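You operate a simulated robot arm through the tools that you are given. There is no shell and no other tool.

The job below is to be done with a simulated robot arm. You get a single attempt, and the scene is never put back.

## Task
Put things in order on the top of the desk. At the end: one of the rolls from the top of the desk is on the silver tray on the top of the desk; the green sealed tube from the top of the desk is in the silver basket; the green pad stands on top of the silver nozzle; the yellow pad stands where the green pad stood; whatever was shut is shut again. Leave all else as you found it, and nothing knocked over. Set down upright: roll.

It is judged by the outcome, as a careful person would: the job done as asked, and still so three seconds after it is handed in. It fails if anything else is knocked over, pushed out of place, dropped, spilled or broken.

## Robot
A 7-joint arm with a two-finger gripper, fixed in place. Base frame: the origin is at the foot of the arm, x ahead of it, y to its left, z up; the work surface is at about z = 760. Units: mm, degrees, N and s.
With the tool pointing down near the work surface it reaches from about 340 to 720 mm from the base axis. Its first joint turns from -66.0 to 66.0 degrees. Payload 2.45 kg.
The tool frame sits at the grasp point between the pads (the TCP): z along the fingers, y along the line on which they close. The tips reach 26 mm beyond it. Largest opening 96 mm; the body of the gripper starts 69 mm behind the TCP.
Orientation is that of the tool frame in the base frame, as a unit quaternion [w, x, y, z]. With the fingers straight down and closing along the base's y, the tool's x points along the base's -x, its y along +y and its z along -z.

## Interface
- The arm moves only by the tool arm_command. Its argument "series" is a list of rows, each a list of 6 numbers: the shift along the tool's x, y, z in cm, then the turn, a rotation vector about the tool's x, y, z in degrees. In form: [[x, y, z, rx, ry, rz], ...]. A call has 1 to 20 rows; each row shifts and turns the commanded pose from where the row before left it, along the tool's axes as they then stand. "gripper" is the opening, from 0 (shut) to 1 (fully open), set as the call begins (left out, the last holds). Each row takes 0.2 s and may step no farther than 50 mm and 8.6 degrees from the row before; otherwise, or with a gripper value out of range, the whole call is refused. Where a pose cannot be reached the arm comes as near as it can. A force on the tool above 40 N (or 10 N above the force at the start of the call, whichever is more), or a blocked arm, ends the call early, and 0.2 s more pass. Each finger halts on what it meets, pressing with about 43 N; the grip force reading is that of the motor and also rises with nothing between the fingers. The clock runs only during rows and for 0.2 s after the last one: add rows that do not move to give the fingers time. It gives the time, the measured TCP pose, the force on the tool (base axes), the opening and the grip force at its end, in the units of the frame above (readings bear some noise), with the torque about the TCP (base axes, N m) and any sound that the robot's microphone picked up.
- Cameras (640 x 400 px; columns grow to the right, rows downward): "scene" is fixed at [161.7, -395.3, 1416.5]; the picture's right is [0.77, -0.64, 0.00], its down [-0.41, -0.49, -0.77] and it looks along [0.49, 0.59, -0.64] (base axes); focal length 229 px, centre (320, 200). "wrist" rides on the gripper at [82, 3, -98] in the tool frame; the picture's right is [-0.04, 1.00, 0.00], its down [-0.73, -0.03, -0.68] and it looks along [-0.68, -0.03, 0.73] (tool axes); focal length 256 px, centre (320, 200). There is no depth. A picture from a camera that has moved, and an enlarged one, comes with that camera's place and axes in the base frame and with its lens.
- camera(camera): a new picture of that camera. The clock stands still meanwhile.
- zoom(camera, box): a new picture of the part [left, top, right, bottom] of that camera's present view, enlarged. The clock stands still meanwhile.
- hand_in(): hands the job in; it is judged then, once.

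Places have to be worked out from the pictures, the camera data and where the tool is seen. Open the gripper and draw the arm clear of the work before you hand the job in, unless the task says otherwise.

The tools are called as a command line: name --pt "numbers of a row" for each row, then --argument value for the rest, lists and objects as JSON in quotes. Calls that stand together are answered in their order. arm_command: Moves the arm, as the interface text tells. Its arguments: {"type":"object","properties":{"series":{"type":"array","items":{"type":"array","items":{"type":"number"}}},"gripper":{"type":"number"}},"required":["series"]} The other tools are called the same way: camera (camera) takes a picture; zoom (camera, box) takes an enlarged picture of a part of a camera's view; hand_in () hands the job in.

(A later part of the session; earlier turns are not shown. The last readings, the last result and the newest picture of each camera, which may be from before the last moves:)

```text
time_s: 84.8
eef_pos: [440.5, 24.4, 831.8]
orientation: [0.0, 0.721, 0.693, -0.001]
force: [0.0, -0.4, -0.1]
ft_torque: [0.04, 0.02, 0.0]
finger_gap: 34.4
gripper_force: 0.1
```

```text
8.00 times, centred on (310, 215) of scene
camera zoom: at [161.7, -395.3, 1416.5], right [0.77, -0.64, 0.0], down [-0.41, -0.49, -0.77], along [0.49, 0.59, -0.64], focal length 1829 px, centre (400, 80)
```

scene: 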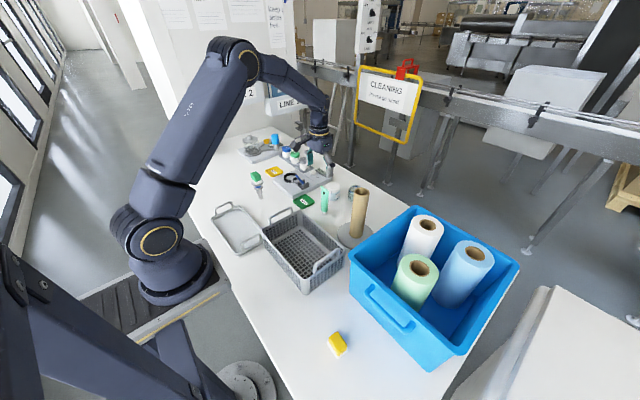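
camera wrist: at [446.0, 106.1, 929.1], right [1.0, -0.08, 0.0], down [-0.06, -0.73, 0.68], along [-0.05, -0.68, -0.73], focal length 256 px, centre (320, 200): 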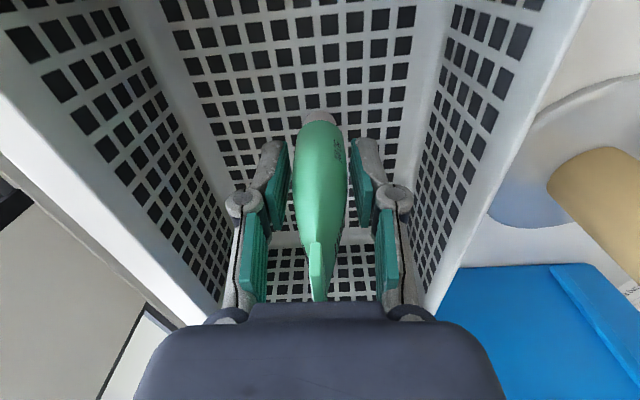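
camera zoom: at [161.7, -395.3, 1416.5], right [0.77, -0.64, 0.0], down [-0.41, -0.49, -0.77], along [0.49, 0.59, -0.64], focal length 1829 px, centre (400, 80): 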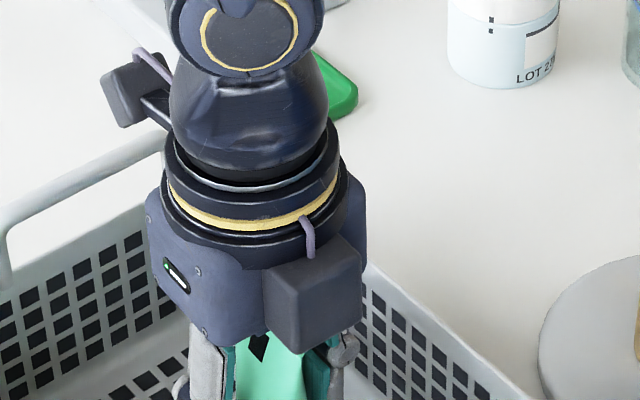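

The tube stands free between the fingers. I'll open to about 58 mm and rise straight up out of the basket.

arm_command --pt "0 0 0 0 0 0" --pt "0 0 0 0 0 0" --pt "0 0 0 0 0 0" --pt "0 0 -0.5 0 0 0" --pt "0 0 -1 0 0 0" --pt "0 0 -2 0 0 0" --pt "0 0 -3 0 0 0" --pt "0 0 -3 0 0 0" --pt "0 0 -4 0 0 0" --pt "0 0 -4 0 0 0" --pt "0 0 -3 0 0 0" --pt "0 0 0 0 0 0" --gripper 0.6

zoom --camera "scene" --box '[220, 160, 380, 310]'

```text
time_s: 87.4
eef_pos: [440.5, 24.3, 1035.5]
orientation: [0.001, 0.721, 0.693, -0.001]
force: [-0.2, 0.1, -0.4]
ft_torque: [0.0, -0.01, 0.02]
finger_gap: 57.2
gripper_force: 0.1
```

```text
2.67 times, centred on (300, 235) of scene
camera zoom: at [161.6, -395.3, 1416.5], right [0.77, -0.64, 0.0], down [-0.41, -0.49, -0.77], along [0.49, 0.59, -0.64], focal length 610 px, centre (373, 107)
```

zoom: 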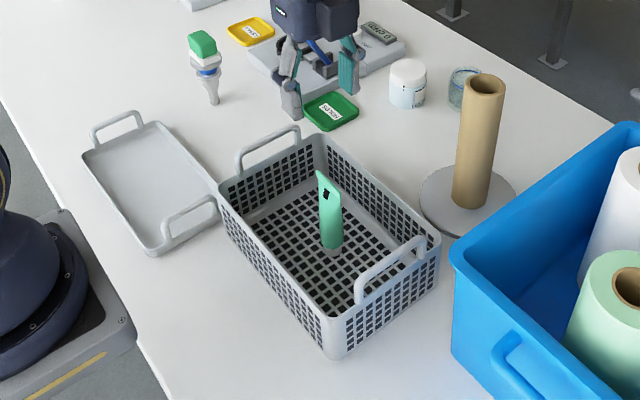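

The tube stands in the basket. Now the rolls: I'll zoom to measure their diameters and core holes.

zoom --camera "scene" --box '[380, 240, 460, 320]'

zoom --camera "scene" --box '[380, 200, 510, 300]'

zoom --camera "scene" --box '[200, 190, 296, 260]'

```text
5.00 times, centred on (420, 280) of scene
camera zoom: at [161.6, -395.3, 1416.5], right [0.77, -0.64, 0.0], down [-0.41, -0.49, -0.77], along [0.49, 0.59, -0.64], focal length 1143 px, centre (-180, -200)
```

zoom: 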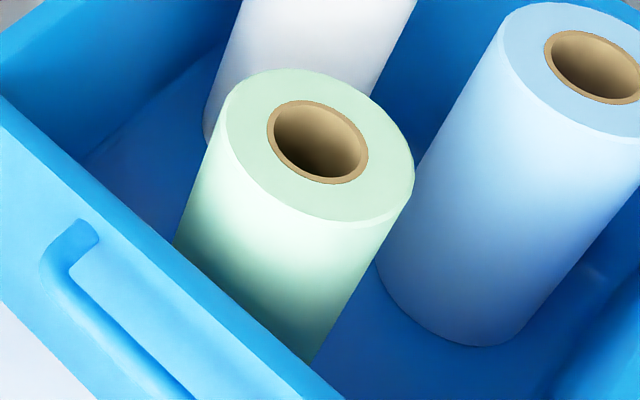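

```text
4.00 times, centred on (445, 250) of scene
camera zoom: at [161.6, -395.3, 1416.5], right [0.77, -0.64, 0.0], down [-0.41, -0.49, -0.77], along [0.49, 0.59, -0.64], focal length 915 px, centre (-180, 0)
```

zoom: 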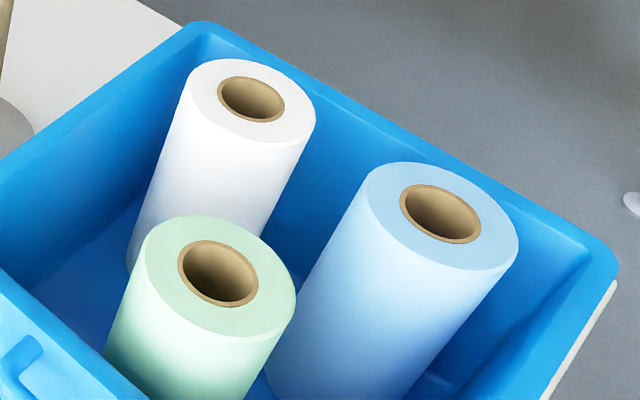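

```text
5.71 times, centred on (248, 225) of scene
camera zoom: at [161.6, -395.3, 1416.5], right [0.77, -0.64, 0.0], down [-0.41, -0.49, -0.77], along [0.49, 0.59, -0.64], focal length 1306 px, centre (731, 57)
```

zoom: 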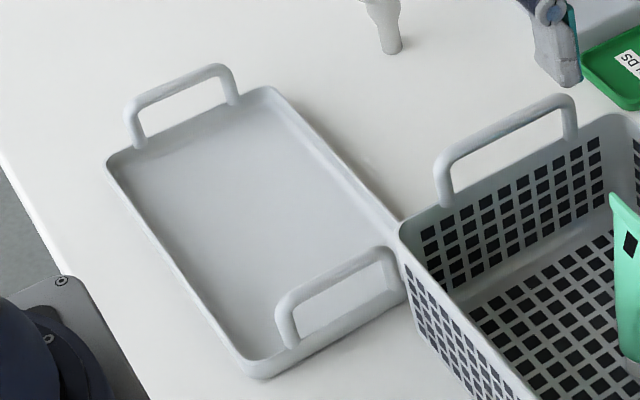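

The green roll measures about 83 mm across, so it fits within the 96 mm opening. It stands at about (528, -308) with its top at z≈968, and it's the nearest roll. I'll turn the tool back to yaw 0 and open the fingers fully.

arm_command --pt "0 0 -1 0 0 -8.4" --pt "0 0 -1 0 0 -8.4" --pt "0 0 -1 0 0 -8.4" --pt "0 0 -1 0 0 -8.4" --pt "0 0 -1 0 0 -8.4" --pt "0 0 -1 0 0 -8.4" --pt "0 0 -1 0 0 -8.4" --pt "0 0 -1 0 0 -8.4" --pt "0 0 0 0 0 -8.4" --pt "0 0 0 0 0 -8.4" --pt "0 0 0 0 0 -8.3" --pt "0 0 0 0 0 0" --pt "0 0 0 0 0 0" --gripper 1

```text
time_s: 90.2
eef_pos: [440.1, 25.4, 1116.3]
orientation: [-0.001, 0.0, 1.0, 0.0]
force: [-1.2, 0.5, -1.0]
ft_torque: [-0.01, 0.01, -0.03]
finger_gap: 96.1
gripper_force: 0.1
```

Next I'll move above the green roll at z≈1115, which also tests the reach at the height I need for clearing the bin rim.

arm_command --pt "-0.8 -3.3 0 0 0 0" --pt "-0.8 -3.3 0 0 0 0" --pt "-0.8 -3.3 0 0 0 0" --pt "-0.8 -3.3 0 0 0 0" --pt "-0.8 -3.3 0 0 0 0" --pt "-0.9 -3.3 0 0 0 0" --pt "-0.9 -3.3 0 0 0 0" --pt "-1.0 -3.3 0 0 0 0" --pt "-1.0 -3.3 0 0 0 0" --pt "-1.0 -3.6 0 0 0 0" --pt "0 0 0 0 0 0" --pt "0 0 0 0 0 0"

camera --camera "wrist"

zoom --camera "wrist" --box '[240, 20, 400, 120]'

```text
time_s: 92.8
eef_pos: [527.3, -308.7, 1117.7]
orientation: [0.0, 0.0, 1.0, -0.001]
force: [0.2, -0.6, 0.5]
ft_torque: [-0.01, -0.01, -0.01]
finger_gap: 95.8
gripper_force: 0.1
```

```text
taken
camera wrist: at [445.0, -304.6, 1215.5], right [0.04, 1.0, 0.0], down [0.73, -0.03, 0.68], along [0.68, -0.03, -0.73], focal length 256 px, centre (320, 200)
```

wrist: 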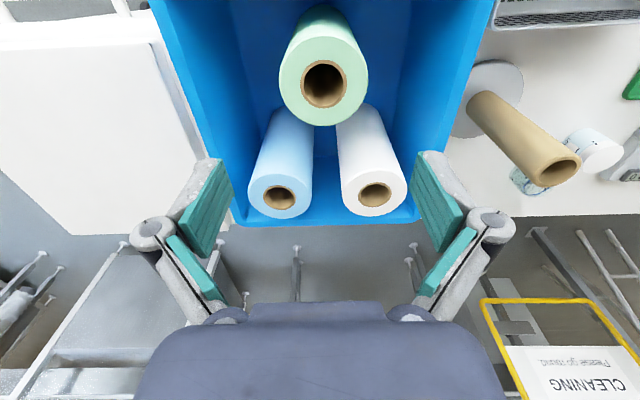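

```text
4.00 times, centred on (320, 70) of wrist
camera zoom: at [445.0, -304.6, 1215.5], right [0.04, 1.0, 0.0], down [0.73, -0.03, 0.68], along [0.68, -0.03, -0.73], focal length 1024 px, centre (320, 720)
```

zoom: 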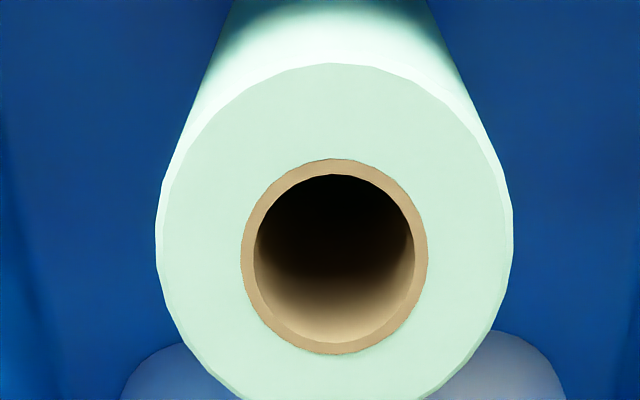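

The roll's centre appears at (530, -304.6) with a diameter of about 81 mm. I'll centre on it and lower to z≈1015, with the fingertips still above its top, to refine.

arm_command --pt "-0.3 0.32 0 0 0 0" --pt "0 0 2 0 0 0" --pt "0 0 2 0 0 0" --pt "0 0 2 0 0 0" --pt "0 0 2 0 0 0" --pt "0 0 2 0 0 0" --pt "0 0 0 0 0 0" --pt "0 0 0 0 0 0"

camera --camera "wrist"

zoom --camera "wrist" --box '[200, 60, 456, 220]'

camera --camera "scene"

```text
time_s: 94.6
eef_pos: [531.1, -305.7, 1016.3]
orientation: [0.0, -0.001, 1.0, -0.001]
force: [0.8, 0.8, 0.3]
ft_torque: [0.04, -0.03, -0.03]
finger_gap: 96.2
gripper_force: 0.0
```

```text
taken
camera wrist: at [448.7, -301.9, 1114.0], right [0.04, 1.0, 0.0], down [0.73, -0.03, 0.68], along [0.68, -0.03, -0.73], focal length 256 px, centre (320, 200)
```

wrist: 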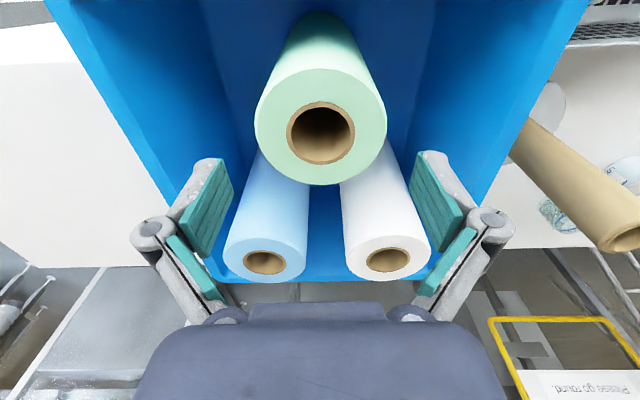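

```text
2.50 times, centred on (328, 140) of wrist
camera zoom: at [448.7, -301.9, 1114.0], right [0.04, 1.0, 0.0], down [0.73, -0.03, 0.68], along [0.68, -0.03, -0.73], focal length 640 px, centre (300, 350)
```

zoom: 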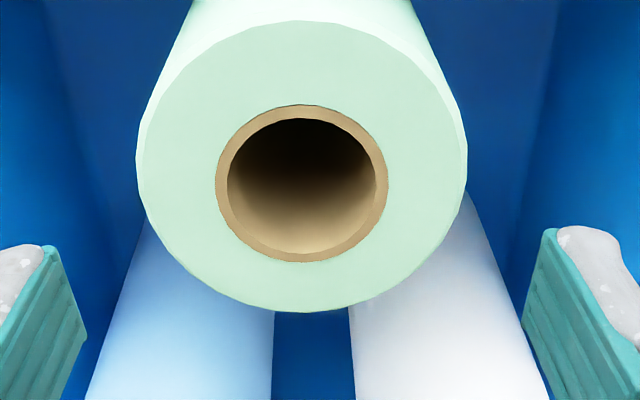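

```text
taken
```

scene: 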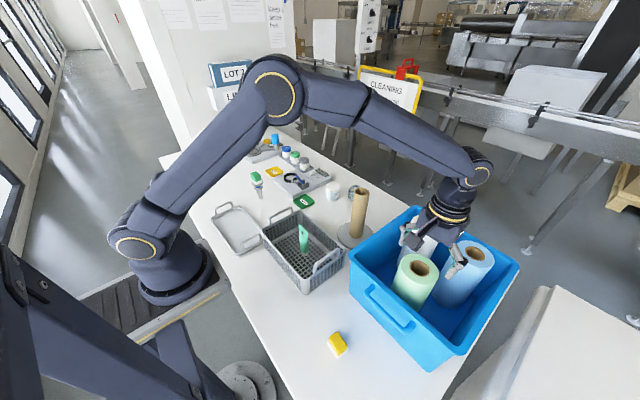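

Centred to within a millimetre: roll diameter about 82 mm, top at z≈965. I'll lower the open fingers around it, stopping partway to check clearance.

arm_command --pt "0.0 0 1.2 0 0 0" --pt "0 0 1.2 0 0 0" --pt "0 0 1.2 0 0 0" --pt "0 0 1.0 0 0 0" --pt "0 0 0 0 0 0" --pt "0 0 0 0 0 0"

camera --camera "wrist"

```text
time_s: 96.0
eef_pos: [529.9, -304.0, 971.6]
orientation: [0.0, 0.001, 1.0, -0.002]
force: [0.8, -0.3, -0.8]
ft_torque: [0.01, -0.02, -0.03]
finger_gap: 95.9
gripper_force: 0.1
```

```text
taken
camera wrist: at [448.5, -301.6, 1068.2], right [0.04, 1.0, 0.0], down [0.73, -0.03, 0.68], along [0.68, -0.03, -0.73], focal length 256 px, centre (320, 200)
```

wrist: 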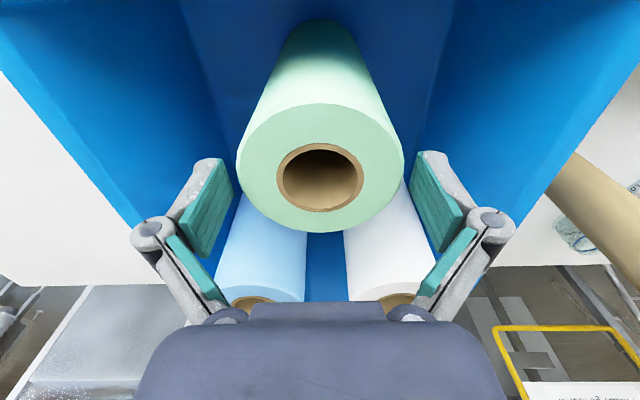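

zoom --camera "wrist" --box '[192, 100, 448, 260]'

```text
2.50 times, centred on (320, 180) of wrist
camera zoom: at [448.5, -301.6, 1068.2], right [0.04, 1.0, 0.0], down [0.73, -0.03, 0.68], along [0.68, -0.03, -0.73], focal length 640 px, centre (320, 250)
```

zoom: 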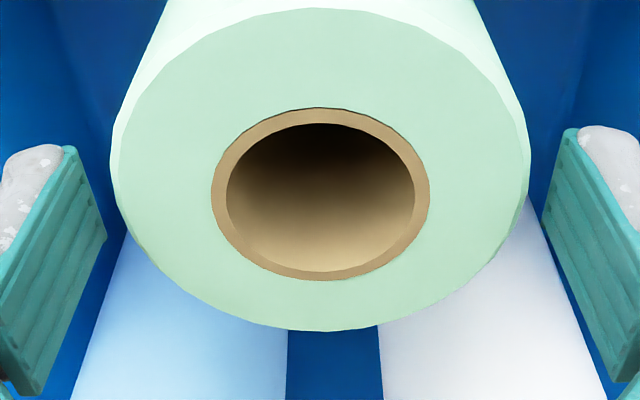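

Both fingers have about 7 mm of clearance. I'll correct 1.5 mm in x and continue down to z≈912.

arm_command --pt "-0.15 0 0 0 0 0" --pt "0 0 1 0 0 0" --pt "0 0 1 0 0 0" --pt "0 0 1 0 0 0" --pt "0 0 1 0 0 0" --pt "0 0 1 0 0 0" --pt "0 0 0.9 0 0 0" --pt "0 0 0 0 0 0" --pt "0 0 0 0 0 0"

camera --camera "wrist"

zoom --camera "scene" --box '[370, 190, 510, 300]'

```text
time_s: 97.6
eef_pos: [535.5, -306.4, 920.6]
orientation: [0.006, -0.001, 1.0, -0.004]
force: [-2.7, 3.1, 13.1]
ft_torque: [0.05, -0.06, 0.0]
finger_gap: 95.8
gripper_force: 15.0
stopped in row 8: the force on the tool passed its limit at 48 N (the readings are from after the stop); the commanded pose is now the measured one
```

```text
taken
camera wrist: at [452.2, -302.7, 1017.3], right [0.04, 1.0, -0.01], down [0.73, -0.02, 0.69], along [0.69, -0.03, -0.73], focal length 256 px, centre (320, 200)
```

wrist: 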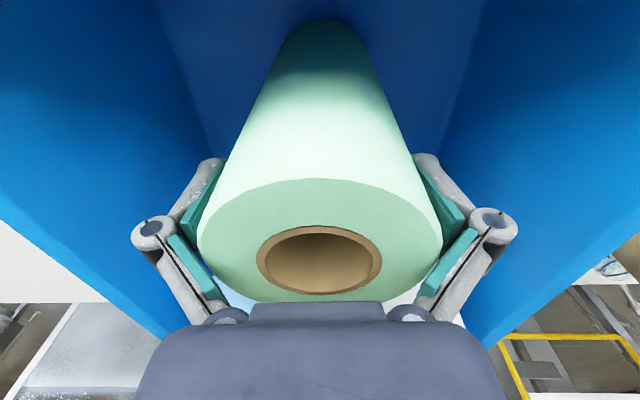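

```text
3.64 times, centred on (440, 245) of scene
camera zoom: at [161.4, -395.1, 1416.6], right [0.77, -0.64, 0.0], down [-0.4, -0.49, -0.77], along [0.49, 0.59, -0.64], focal length 831 px, centre (-116, 36)
```

zoom: 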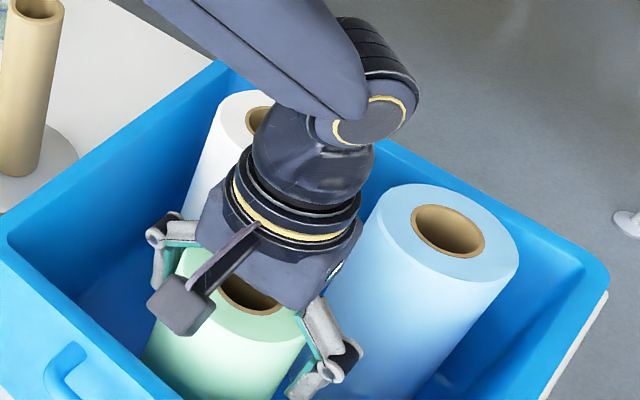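

The inner knuckle pads have touched the roll's top rim, since the opening narrows towards the palm. I'll back up about 10 mm to relieve it, re-level the tool and check.

arm_command --pt "0 0 -0.4 0 0 0" --pt "0 0 -0.4 0 0 0" --pt "0 0 -0.4 0 0 0" --pt "0 0 0 0 0 0" --pt "0 0 0 0 0 0"

camera --camera "wrist"

```text
time_s: 98.8
eef_pos: [535.7, -306.2, 932.4]
orientation: [0.004, -0.001, 1.0, -0.003]
force: [0.8, 0.1, 0.2]
ft_torque: [0.0, -0.03, 0.01]
finger_gap: 96.3
gripper_force: 0.0
```

```text
taken
camera wrist: at [451.6, -302.4, 1028.1], right [0.04, 1.0, -0.01], down [0.73, -0.02, 0.69], along [0.69, -0.03, -0.73], focal length 256 px, centre (320, 200)
```

wrist: 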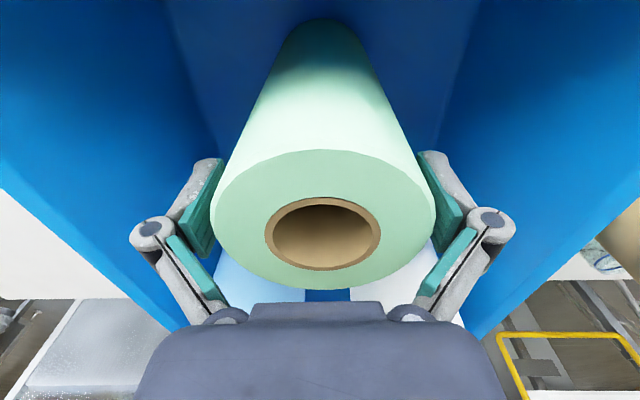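

The roll still stands and there's no force now. I'll level the tool, raise another 7 mm so only the flat fingertips touch, and correct y by about 1 mm.

arm_command --pt "0 0 -0.4 0 0 0" --pt "0 0.1 -0.4 0 0 0" --pt "0 0 0 -0.34 0.46 0.1" --pt "0 0 0 0 0 0" --pt "0 0 0 0 0 0"

zoom --camera "wrist" --box '[160, 110, 480, 310]'

```text
time_s: 100.0
eef_pos: [535.3, -304.2, 939.7]
orientation: [0.001, 0.0, 1.0, 0.0]
force: [-0.2, -0.9, -0.5]
ft_torque: [-0.04, 0.0, 0.03]
finger_gap: 96.4
gripper_force: 0.1
```

```text
2.00 times, centred on (320, 210) of wrist
camera zoom: at [452.2, -301.8, 1037.2], right [0.04, 1.0, 0.0], down [0.73, -0.03, 0.68], along [0.68, -0.03, -0.73], focal length 512 px, centre (320, 180)
```

zoom: 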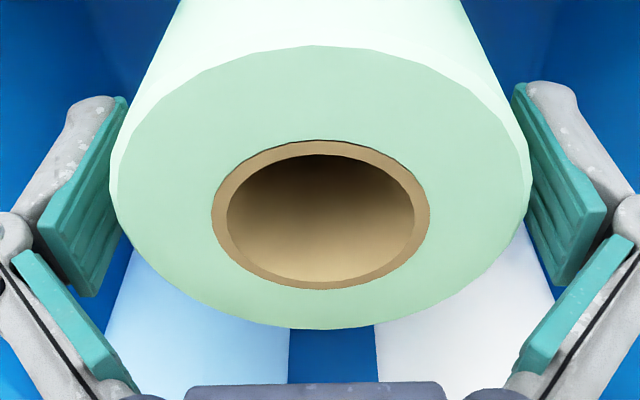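

Well centred. Closing on the roll now.

arm_command --pt "0.1 0 0 0 0 0" --pt "0 0 0 0 0 0"

arm_command --pt "0 0 0 0 0 0" --pt "0 0 0 0 0 0" --pt "0 0 0 0 0 0" --pt "0 0 0 0 0 0" --pt "0 0 0 0 0 0" --gripper 0.6

zoom --camera "wrist" --box '[160, 110, 480, 310]'

```text
time_s: 100.6
eef_pos: [534.3, -304.8, 939.8]
orientation: [0.001, 0.0, 1.0, 0.001]
force: [0.5, 0.6, -0.9]
ft_torque: [0.0, 0.01, 0.0]
finger_gap: 96.0
gripper_force: 0.0
```

```text
time_s: 101.8
eef_pos: [533.0, -303.9, 939.8]
orientation: [0.001, 0.0, 1.0, 0.0]
force: [-1.7, 1.5, 5.1]
ft_torque: [0.05, 0.22, -0.05]
finger_gap: 83.3
gripper_force: 43.1
```

```text
2.00 times, centred on (320, 210) of wrist
camera zoom: at [451.3, -301.8, 1037.3], right [0.04, 1.0, 0.0], down [0.73, -0.03, 0.68], along [0.68, -0.03, -0.73], focal length 512 px, centre (320, 180)
```

zoom: 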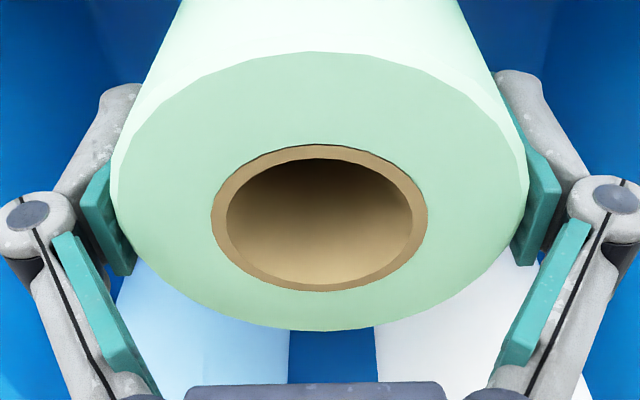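

Gripped at 83.3 mm. I'll lift very slowly and check the weight and for slip.

arm_command --pt "0 0 -0.1 0 0 0" --pt "0 0 -0.1 0 0 0" --pt "0 0 -0.2 0 0 0" --pt "0 0 -0.3 0 0 0" --pt "0 0 -0.4 0 0 0" --pt "0 0 -0.4 0 0 0" --pt "0 0 -0.3 0 0 0" --pt "0 0 -0.2 0 0 0" --pt "0 0 0 0 0 0" --pt "0 0 0 0 0 0"

zoom --camera "wrist" --box '[160, 110, 480, 310]'

zoom --camera "scene" --box '[360, 190, 520, 320]'

```text
time_s: 104.0
eef_pos: [534.2, -305.6, 959.2]
orientation: [0.001, 0.0, 1.0, 0.0]
force: [0.0, 0.5, -2.2]
ft_torque: [-0.01, -0.01, -0.04]
finger_gap: 83.3
gripper_force: 42.7
```

```text
2.00 times, centred on (320, 210) of wrist
camera zoom: at [451.3, -302.2, 1056.5], right [0.04, 1.0, 0.0], down [0.73, -0.03, 0.68], along [0.68, -0.03, -0.73], focal length 512 px, centre (320, 180)
```

zoom: 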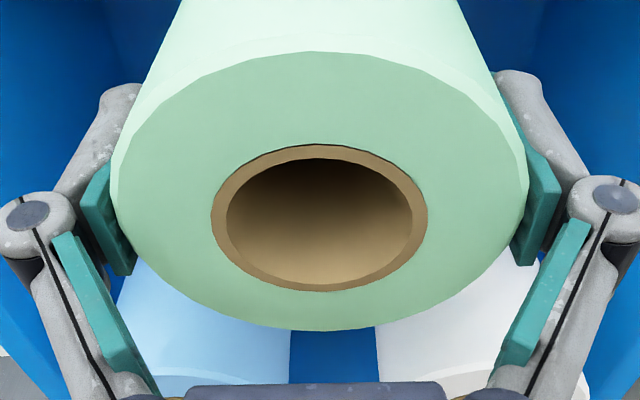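

```text
3.08 times, centred on (440, 255) of scene
camera zoom: at [161.7, -395.3, 1416.5], right [0.77, -0.64, 0.0], down [-0.41, -0.49, -0.77], along [0.49, 0.59, -0.64], focal length 704 px, centre (-49, 31)
```

zoom: 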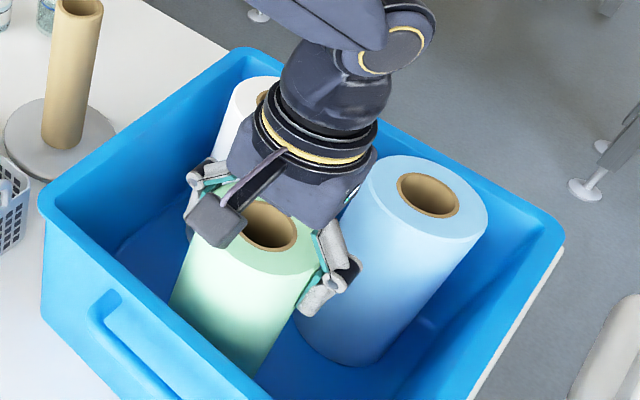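

The roll came up with no slip (about 2 N of weight). I'll lift it straight up until its bottom clears the bin rim.

arm_command --pt "0 0 -0.5 0 0 0" --pt "0 0 -1.0 0 0 0" --pt "0 0 -1.5 0 0 0" --pt "0 0 -1.8 0 0 0" --pt "0 0 -1.8 0 0 0" --pt "0 0 -1.8 0 0 0" --pt "0 0 -1.8 0 0 0" --pt "0 0 -1.8 0 0 0" --pt "0 0 -1.8 0 0 0" --pt "0 0 -1.8 0 0 0" --pt "0 0 -1.2 0 0 0" --pt "0 0 -0.6 0 0 0" --pt "0 0 -0.3 0 0 0" --pt "0 0 0 0 0 0" --pt "0 0 0 0 0 0"

camera --camera "scene"

camera --camera "wrist"

```text
time_s: 107.2
eef_pos: [533.6, -305.7, 1136.1]
orientation: [0.001, 0.0, 1.0, -0.001]
force: [-0.2, 0.1, -1.8]
ft_torque: [0.01, -0.05, -0.01]
finger_gap: 83.3
gripper_force: 42.9
```

```text
taken
```

scene: 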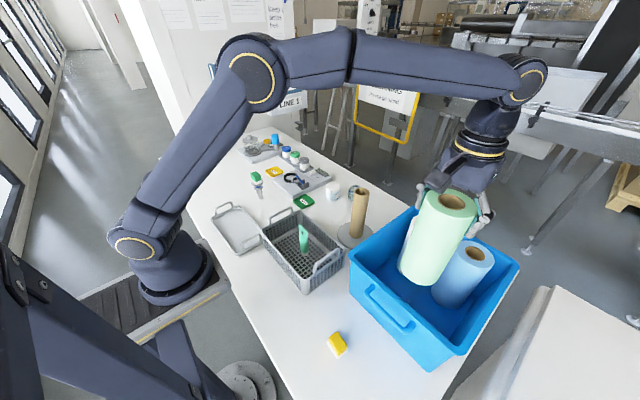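

```text
taken
camera wrist: at [451.5, -302.0, 1233.7], right [0.04, 1.0, 0.0], down [0.73, -0.03, 0.68], along [0.68, -0.03, -0.73], focal length 256 px, centre (320, 200)
```

wrist: 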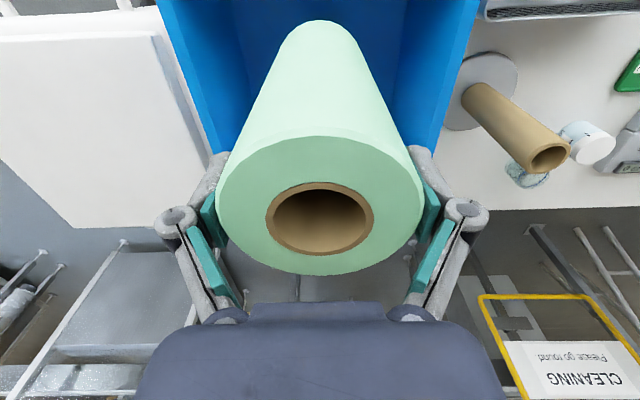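

I'll zoom to see where the roll's bottom is relative to the bin rim.

zoom --camera "scene" --box '[350, 170, 510, 300]'

```text
3.08 times, centred on (430, 235) of scene
camera zoom: at [161.7, -395.3, 1416.5], right [0.77, -0.64, 0.0], down [-0.41, -0.49, -0.77], along [0.49, 0.59, -0.64], focal length 704 px, centre (-18, 92)
```

zoom: 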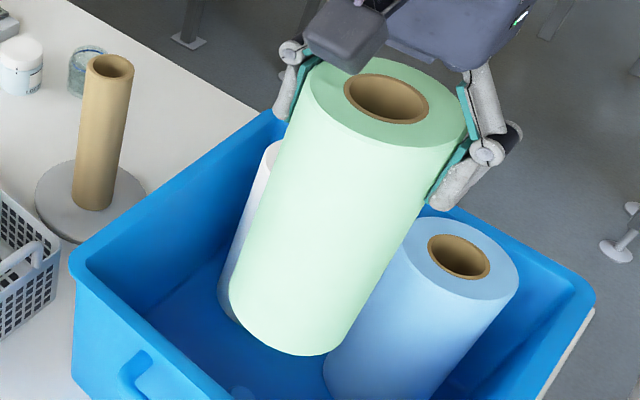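

The roll's bottom is at about z=956, which clears the 937 rim; I'll add 15 mm of margin. Then I'll carry it across, keeping well away from the cardboard core.

arm_command --pt "0 0 -0.8 0 0 0" --pt "0 0 -0.7 0 0 0" --pt "0.4 1.2 0 0 0 0" --pt "0.8 2.2 0 0 0 0" --pt "1.0 2.8 0 0 0 0" --pt "1.0 2.8 0 0 0 0" --pt "1.0 2.8 0 0 0 0" --pt "1.0 2.8 0 0 0 0" --pt "1.0 2.8 0 0 0 0" --pt "1.0 2.8 0 0 0 0" --pt "1.0 2.8 0 0 0 0" --pt "1.0 2.8 0 0 0 0" --pt "0.8 2.5 0 0 0 0" --pt "0.4 1.5 0 0 0 0" --pt "0 0 0 0 0 0" --pt "0 0 0 0 0 0"

camera --camera "scene"

camera --camera "wrist"

```text
time_s: 110.6
eef_pos: [429.7, -7.3, 1152.3]
orientation: [0.001, 0.0, 1.0, 0.0]
force: [0.2, 0.6, -2.5]
ft_torque: [0.01, -0.01, 0.03]
finger_gap: 83.3
gripper_force: 42.7
```

```text
taken
```

scene: 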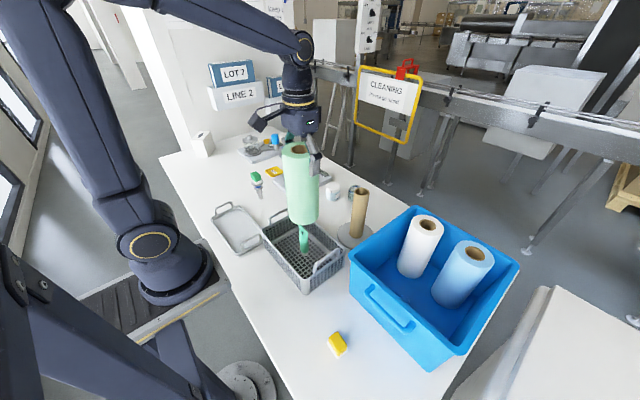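

```text
taken
camera wrist: at [347.3, -3.6, 1249.1], right [0.04, 1.0, 0.0], down [0.73, -0.03, 0.68], along [0.68, -0.03, -0.73], focal length 256 px, centre (320, 200)
```

wrist: 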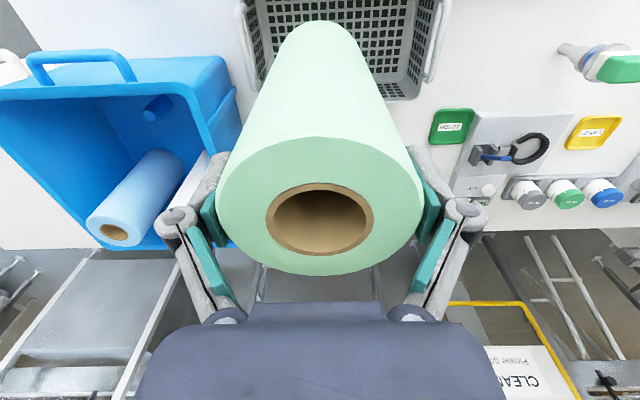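

The roll is steady. I'll continue to above the tray's middle at about (309, 276).

arm_command --pt "0.5 1.2 0 0 0 0" --pt "1.0 2.4 0 0 0 0" --pt "1.2 2.8 0 0 0 0" --pt "1.2 2.8 0 0 0 0" --pt "1.2 2.8 0 0 0 0" --pt "1.2 2.8 0 0 0 0" --pt "1.2 2.8 0 0 0 0" --pt "1.2 2.8 0 0 0 0" --pt "1.2 2.8 0 0 0 0" --pt "1.1 2.5 0 0 0 0" --pt "0.7 1.6 0 0 0 0" --pt "0.4 1.0 0 0 0 0" --pt "0 0 0 0 0 0" --pt "0 0 0 0 0 0"

camera --camera "scene"

camera --camera "wrist"

```text
time_s: 113.6
eef_pos: [309.2, 275.7, 1149.6]
orientation: [0.002, 0.0, 1.0, 0.0]
force: [0.9, 0.1, -2.4]
ft_torque: [0.01, -0.03, 0.01]
finger_gap: 83.3
gripper_force: 43.3
```

```text
taken
```

scene: 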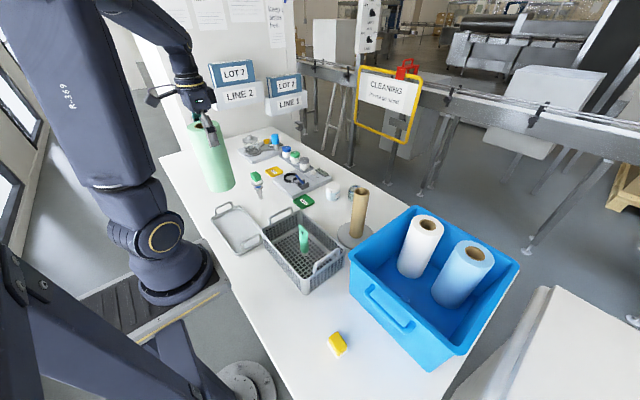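

```text
taken
camera wrist: at [226.3, 279.3, 1248.5], right [0.04, 1.0, 0.0], down [0.73, -0.03, 0.68], along [0.68, -0.03, -0.73], focal length 256 px, centre (320, 200)
```

wrist: 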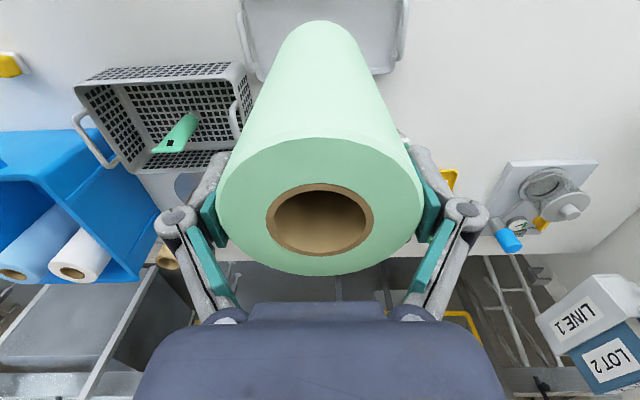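

The tray is visible behind the roll in the wrist view. I'll zoom to measure its edges precisely.

zoom --camera "wrist" --box '[220, 0, 420, 100]'

zoom --camera "scene" --box '[180, 100, 300, 260]'

```text
3.20 times, centred on (320, 50) of wrist
camera zoom: at [226.3, 279.3, 1248.5], right [0.04, 1.0, 0.0], down [0.73, -0.03, 0.68], along [0.68, -0.03, -0.73], focal length 819 px, centre (320, 680)
```

zoom: 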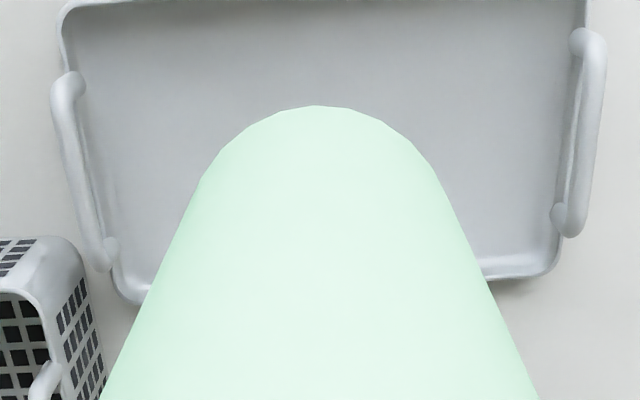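

```text
2.50 times, centred on (240, 180) of scene
camera zoom: at [161.7, -395.3, 1416.5], right [0.77, -0.64, 0.0], down [-0.41, -0.49, -0.77], along [0.49, 0.59, -0.64], focal length 572 px, centre (520, 250)
```

zoom: 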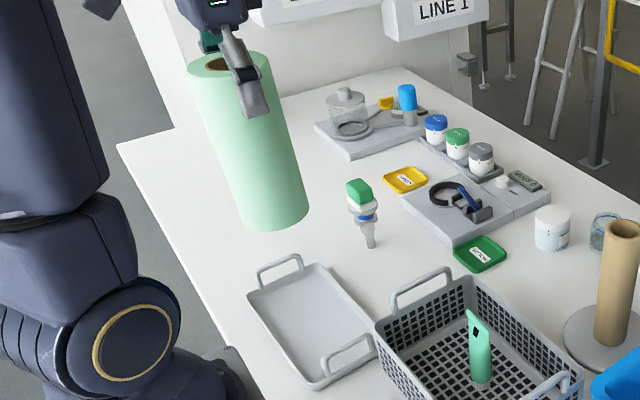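

The tray spans about x 250–374 and y 159–401, centred near (312, 280). I'll shift a few mm to match, lower the roll to about 45 mm above the tray and re-measure.

arm_command --pt "-0.45 0.4 0 0 0 0" --pt "0 0 1.0 0 0 0" --pt "0 0 2.0 0 0 0" --pt "0 0 2.2 0 0 0" --pt "0 0 2.2 0 0 0" --pt "0 0 2.2 0 0 0" --pt "0 0 2.2 0 0 0" --pt "0 0 1.8 0 0 0" --pt "0 0 1.0 0 0 0" --pt "0 0 0 0 0 0" --pt "0 0 0 0 0 0"

camera --camera "wrist"

zoom --camera "wrist" --box '[180, 0, 460, 100]'

zoom --camera "scene" --box '[190, 160, 300, 260]'

```text
time_s: 116.0
eef_pos: [314.1, 279.8, 1005.2]
orientation: [0.001, 0.001, 1.0, -0.001]
force: [-0.1, 0.2, -2.1]
ft_torque: [0.03, 0.0, -0.02]
finger_gap: 83.1
gripper_force: 43.5
```

```text
taken
camera wrist: at [231.2, 282.9, 1102.3], right [0.04, 1.0, 0.0], down [0.73, -0.03, 0.68], along [0.68, -0.03, -0.73], focal length 256 px, centre (320, 200)
```

wrist: 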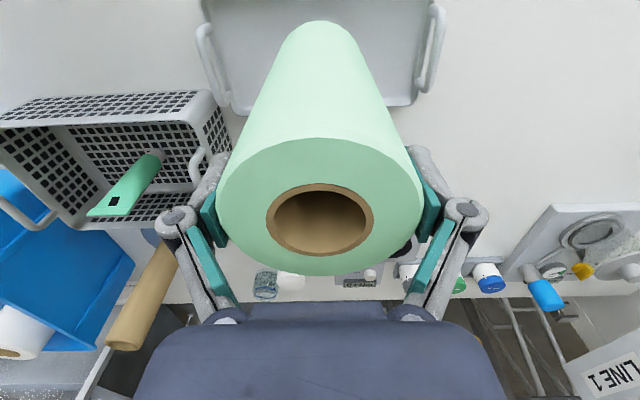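

```text
2.29 times, centred on (320, 50) of wrist
camera zoom: at [231.2, 282.9, 1102.3], right [0.04, 1.0, 0.0], down [0.73, -0.03, 0.68], along [0.68, -0.03, -0.73], focal length 585 px, centre (320, 543)
```

zoom: 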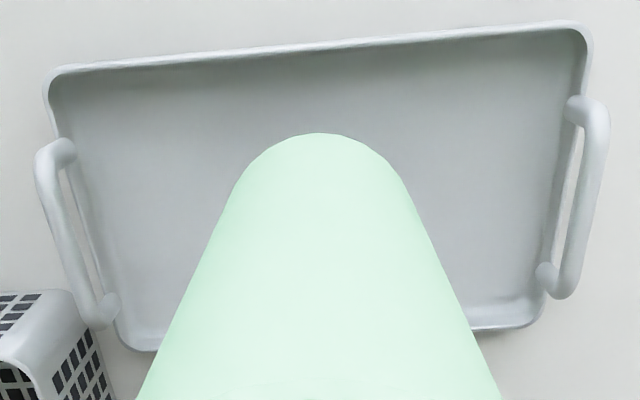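

```text
4.00 times, centred on (245, 210) of scene
camera zoom: at [161.7, -395.3, 1416.5], right [0.77, -0.64, 0.0], down [-0.41, -0.49, -0.77], along [0.49, 0.59, -0.64], focal length 915 px, centre (620, 160)
```

zoom: 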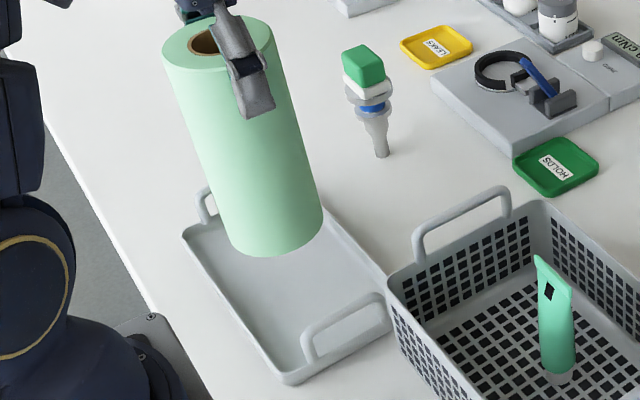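

The roll's centre (311.6, 281) matches the tray centre (311, 280.5). I'll lower to just above the tray floor.

arm_command --pt "0 0 0.8 0 0 0" --pt "0 0 1.2 0 0 0" --pt "0 0 1.2 0 0 0" --pt "0 0 0.8 0 0 0" --pt "0 0 0.5 0 0 0" --pt "0 0 0.3 0 0 0" --pt "0 0 0 0 0 0" --pt "0 0 0 0 0 0"

zoom --camera "scene" --box '[190, 160, 300, 260]'

zoom --camera "wrist" --box '[180, 0, 460, 100]'

```text
time_s: 117.8
eef_pos: [314.9, 279.0, 956.6]
orientation: [0.0, 0.0, 1.0, 0.0]
force: [-0.2, 0.2, -2.7]
ft_torque: [-0.02, 0.0, -0.02]
finger_gap: 83.6
gripper_force: 43.1
```

```text
4.00 times, centred on (245, 210) of scene
camera zoom: at [161.7, -395.3, 1416.5], right [0.77, -0.64, 0.0], down [-0.41, -0.49, -0.77], along [0.49, 0.59, -0.64], focal length 915 px, centre (620, 160)
```

zoom: 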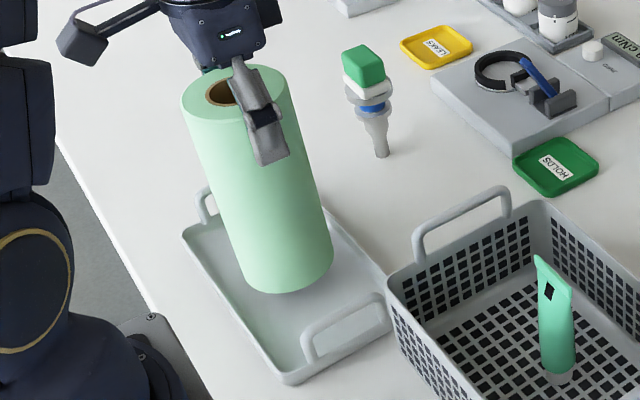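

```text
2.29 times, centred on (320, 50) of wrist
camera zoom: at [231.5, 283.2, 1054.5], right [0.04, 1.0, 0.0], down [0.73, -0.03, 0.68], along [0.68, -0.03, -0.73], focal length 585 px, centre (320, 543)
```

zoom: 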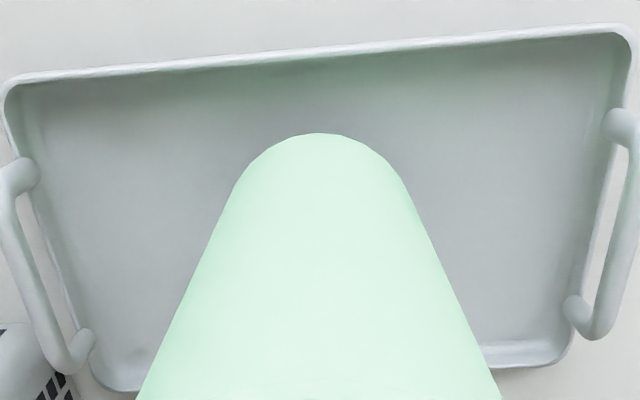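

Good spacing all around. I'll lower in small steps until light contact.

arm_command --pt "0 0 0.25 0 0 0" --pt "0 0 0.25 0 0 0" --pt "0 0 0.2 0 0 0" --pt "0 0 0 0 0 0" --pt "0 0 0 0 0 0"

arm_command --pt "0 0 0.15 0 0 0" --pt "0 0 0 0 0 0" --pt "0 0 0 0 0 0"

arm_command --pt "0 0 0.15 0 0 0" --pt "0 0 0 0 0 0" --pt "0 0 0 0 0 0"

```text
time_s: 119.0
eef_pos: [313.3, 280.5, 950.5]
orientation: [0.001, 0.0, 1.0, 0.0]
force: [-0.1, 0.2, -2.9]
ft_torque: [-0.02, 0.05, 0.01]
finger_gap: 83.1
gripper_force: 43.1
```

```text
time_s: 119.8
eef_pos: [314.4, 279.4, 949.3]
orientation: [0.0, 0.0, 1.0, 0.0]
force: [0.8, 0.0, -2.4]
ft_torque: [0.03, -0.01, 0.0]
finger_gap: 83.2
gripper_force: 42.7
```

```text
time_s: 120.6
eef_pos: [313.1, 279.5, 947.7]
orientation: [0.001, 0.0, 1.0, 0.0]
force: [0.1, 0.3, -3.0]
ft_torque: [0.0, -0.01, 0.01]
finger_gap: 83.1
gripper_force: 42.6
```

arm_command --pt "0 0 0.15 0 0 0" --pt "0 0 0 0 0 0" --pt "0 0 0 0 0 0"

arm_command --pt "0 0 0.15 0 0 0" --pt "0 0 0 0 0 0" --pt "0 0 0 0 0 0"

zoom --camera "scene" --box '[230, 205, 290, 245]'

```text
time_s: 121.4
eef_pos: [312.8, 279.9, 945.6]
orientation: [0.001, 0.0, 1.0, 0.0]
force: [-0.9, 0.2, -2.1]
ft_torque: [0.01, -0.02, 0.0]
finger_gap: 83.1
gripper_force: 42.6
```

```text
time_s: 122.2
eef_pos: [313.6, 279.8, 943.7]
orientation: [0.0, -0.001, 1.0, 0.0]
force: [-0.2, 0.0, -2.4]
ft_torque: [0.03, -0.02, 0.02]
finger_gap: 83.2
gripper_force: 42.8
```

```text
10.00 times, centred on (260, 225) of scene
camera zoom: at [161.7, -395.3, 1416.5], right [0.77, -0.64, 0.0], down [-0.41, -0.49, -0.77], along [0.49, 0.59, -0.64], focal length 2286 px, centre (920, -50)
```

zoom: 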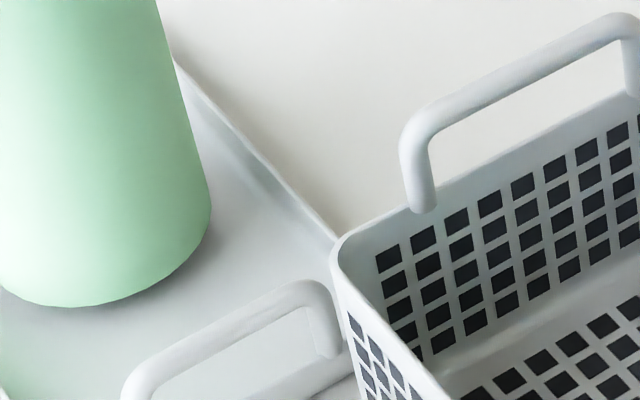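

arm_command --pt "0 0 0.12 0 0 0" --pt "0 0 0 0 0 0" --pt "0 0 0 0 0 0"

arm_command --pt "0 0 0.12 0 0 0" --pt "0 0 0 0 0 0" --pt "0 0 0 0 0 0"

```text
time_s: 123.0
eef_pos: [314.1, 279.7, 943.9]
orientation: [0.002, 0.0, 1.0, 0.0]
force: [-0.4, 0.2, -1.9]
ft_torque: [-0.01, 0.05, -0.01]
finger_gap: 83.4
gripper_force: 42.7
```

```text
time_s: 123.8
eef_pos: [314.5, 279.8, 942.4]
orientation: [0.001, 0.0, 1.0, 0.0]
force: [-0.2, -0.4, -2.6]
ft_torque: [0.01, -0.01, 0.0]
finger_gap: 83.3
gripper_force: 42.9
```

No contact yet; I'll continue a millimetre at a time.

arm_command --pt "0 0 0.1 0 0 0" --pt "0 0 0 0 0 0" --pt "0 0 0 0 0 0"

arm_command --pt "0 0 0.1 0 0 0" --pt "0 0 0 0 0 0" --pt "0 0 0 0 0 0"

```text
time_s: 124.6
eef_pos: [314.3, 278.4, 941.0]
orientation: [0.001, 0.0, 1.0, -0.001]
force: [-0.2, 0.1, -1.6]
ft_torque: [-0.02, 0.0, 0.03]
finger_gap: 83.0
gripper_force: 43.1
```

```text
time_s: 125.4
eef_pos: [314.1, 279.2, 939.7]
orientation: [0.0, 0.0, 1.0, 0.0]
force: [-0.9, 0.0, -2.1]
ft_torque: [-0.05, 0.0, 0.0]
finger_gap: 83.4
gripper_force: 42.7
```

arm_command --pt "0 0 0.1 0 0 0" --pt "0 0 0 0 0 0" --pt "0 0 0 0 0 0"

zoom --camera "scene" --box '[220, 205, 280, 245]'

```text
time_s: 126.2
eef_pos: [312.8, 279.2, 941.3]
orientation: [0.0, 0.0, 1.0, 0.0]
force: [0.7, 0.1, -2.7]
ft_torque: [-0.05, -0.02, 0.0]
finger_gap: 83.5
gripper_force: 43.0
```

```text
10.00 times, centred on (250, 225) of scene
camera zoom: at [161.7, -395.3, 1416.5], right [0.77, -0.64, 0.0], down [-0.41, -0.49, -0.77], along [0.49, 0.59, -0.64], focal length 2286 px, centre (1020, -50)
```

zoom: 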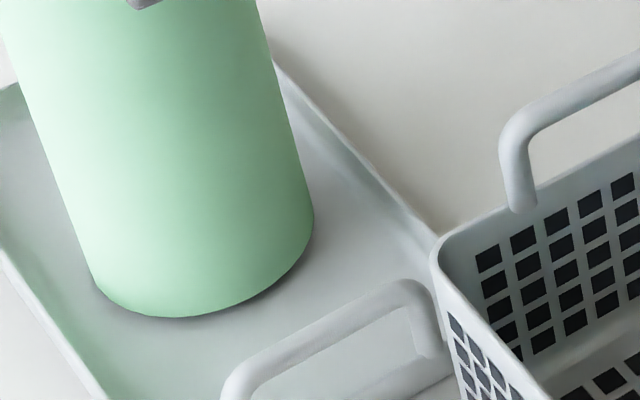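

The contact shadow is now very thin. Another millimetre or so.

arm_command --pt "0 0 0.1 0 0 0" --pt "0 0 0 0 0 0" --pt "0 0 0 0 0 0"

arm_command --pt "0 0 0.08 0 0 0" --pt "0 0 0 0 0 0" --pt "0 0 0 0 0 0"

```text
time_s: 127.0
eef_pos: [314.0, 280.5, 937.3]
orientation: [0.001, 0.001, 1.0, 0.0]
force: [-0.2, -0.8, -1.3]
ft_torque: [-0.02, -0.02, -0.02]
finger_gap: 83.1
gripper_force: 43.1
```

```text
time_s: 127.8
eef_pos: [313.9, 278.6, 935.8]
orientation: [0.001, 0.0, 1.0, -0.001]
force: [0.0, 0.4, -2.0]
ft_torque: [0.01, -0.02, 0.01]
finger_gap: 83.3
gripper_force: 42.2
```

arm_command --pt "0 0 0.08 0 0 0" --pt "0 0 0 0 0 0" --pt "0 0 0 0 0 0"

zoom --camera "scene" --box '[226, 218, 258, 238]'

```text
time_s: 128.6
eef_pos: [313.3, 279.0, 935.8]
orientation: [0.001, 0.0, 1.0, 0.0]
force: [-0.1, -0.6, -2.4]
ft_torque: [-0.04, -0.01, -0.03]
finger_gap: 83.2
gripper_force: 43.1
```

```text
16.00 times, centred on (242, 228) of scene
camera zoom: at [161.7, -395.3, 1416.5], right [0.77, -0.64, 0.0], down [-0.41, -0.49, -0.77], along [0.49, 0.59, -0.64], focal length 3658 px, centre (1568, -248)
```

zoom: 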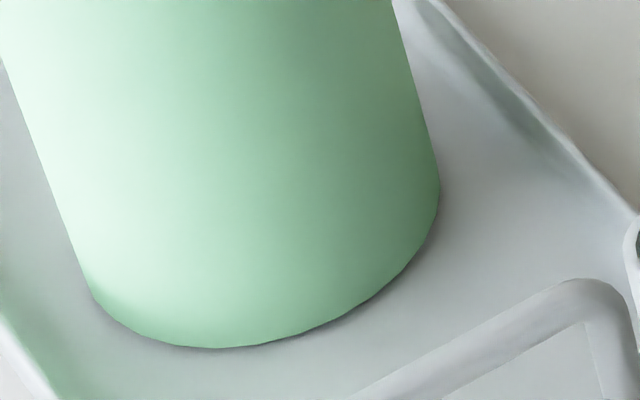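

arm_command --pt "0 0 0.1 0 0 0" --pt "0 0 0 0 0 0" --pt "0 0 0 0 0 0"

arm_command --pt "0 0 0.08 0 0 0" --pt "0 0 0 0 0 0" --pt "0 0 0 0 0 0"

```text
time_s: 129.4
eef_pos: [313.3, 279.9, 936.6]
orientation: [0.001, -0.001, 1.0, 0.001]
force: [-1.9, -3.2, 20.2]
ft_torque: [-0.48, 0.35, 0.03]
finger_gap: 83.4
gripper_force: 43.0
```

```text
time_s: 130.2
eef_pos: [313.9, 280.3, 935.7]
orientation: [0.001, 0.0, 1.0, 0.001]
force: [-2.7, -1.6, 26.6]
ft_torque: [-0.09, 0.06, 0.09]
finger_gap: 83.7
gripper_force: 43.0
```

The roll is on the tray floor, pressed at about 26 N. I'll ease up about 1 mm.

arm_command --pt "0 0 -0.1 0 0 0" --pt "0 0 0 0 0 0" --pt "0 0 0 0 0 0"

```text
time_s: 131.0
eef_pos: [313.5, 280.0, 935.4]
orientation: [-0.001, -0.001, 1.0, 0.0]
force: [0.6, 0.9, 2.6]
ft_torque: [0.37, -0.26, 0.0]
finger_gap: 83.2
gripper_force: 43.1
```

Nearly no load now. I'll open the fingers to release.

arm_command --pt "0 0 0 0 0 0" --pt "0 0 0 0 0 0" --pt "0 0 0 0 0 0" --gripper 0.93

zoom --camera "wrist" --box '[160, 110, 480, 310]'

zoom --camera "scene" --box '[190, 160, 300, 260]'

```text
time_s: 131.8
eef_pos: [313.3, 280.1, 936.4]
orientation: [0.001, 0.001, 1.0, 0.001]
force: [0.1, -0.6, -0.6]
ft_torque: [0.0, 0.01, 0.01]
finger_gap: 89.3
gripper_force: 0.1
```

```text
2.00 times, centred on (320, 210) of wrist
camera zoom: at [231.3, 282.9, 1032.9], right [0.04, 1.0, 0.0], down [0.73, -0.03, 0.68], along [0.68, -0.03, -0.73], focal length 512 px, centre (320, 180)
```

zoom: 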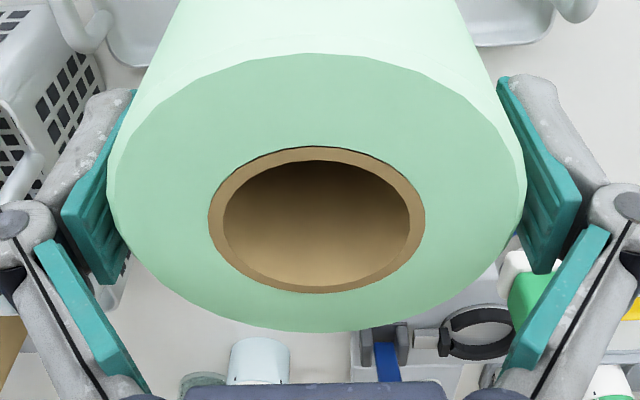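

```text
4.00 times, centred on (245, 210) of scene
camera zoom: at [161.7, -395.3, 1416.5], right [0.77, -0.64, 0.0], down [-0.41, -0.49, -0.77], along [0.49, 0.59, -0.64], focal length 915 px, centre (620, 160)
```

zoom: 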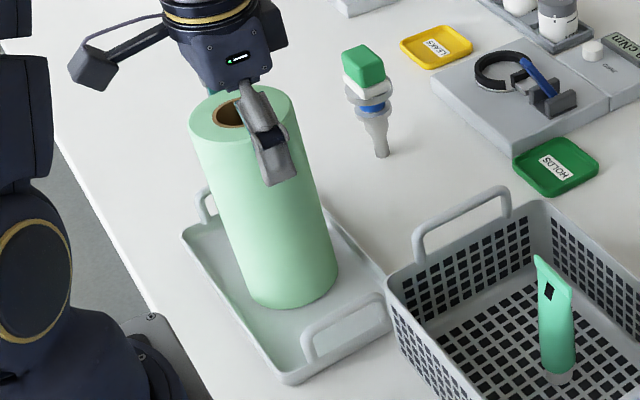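

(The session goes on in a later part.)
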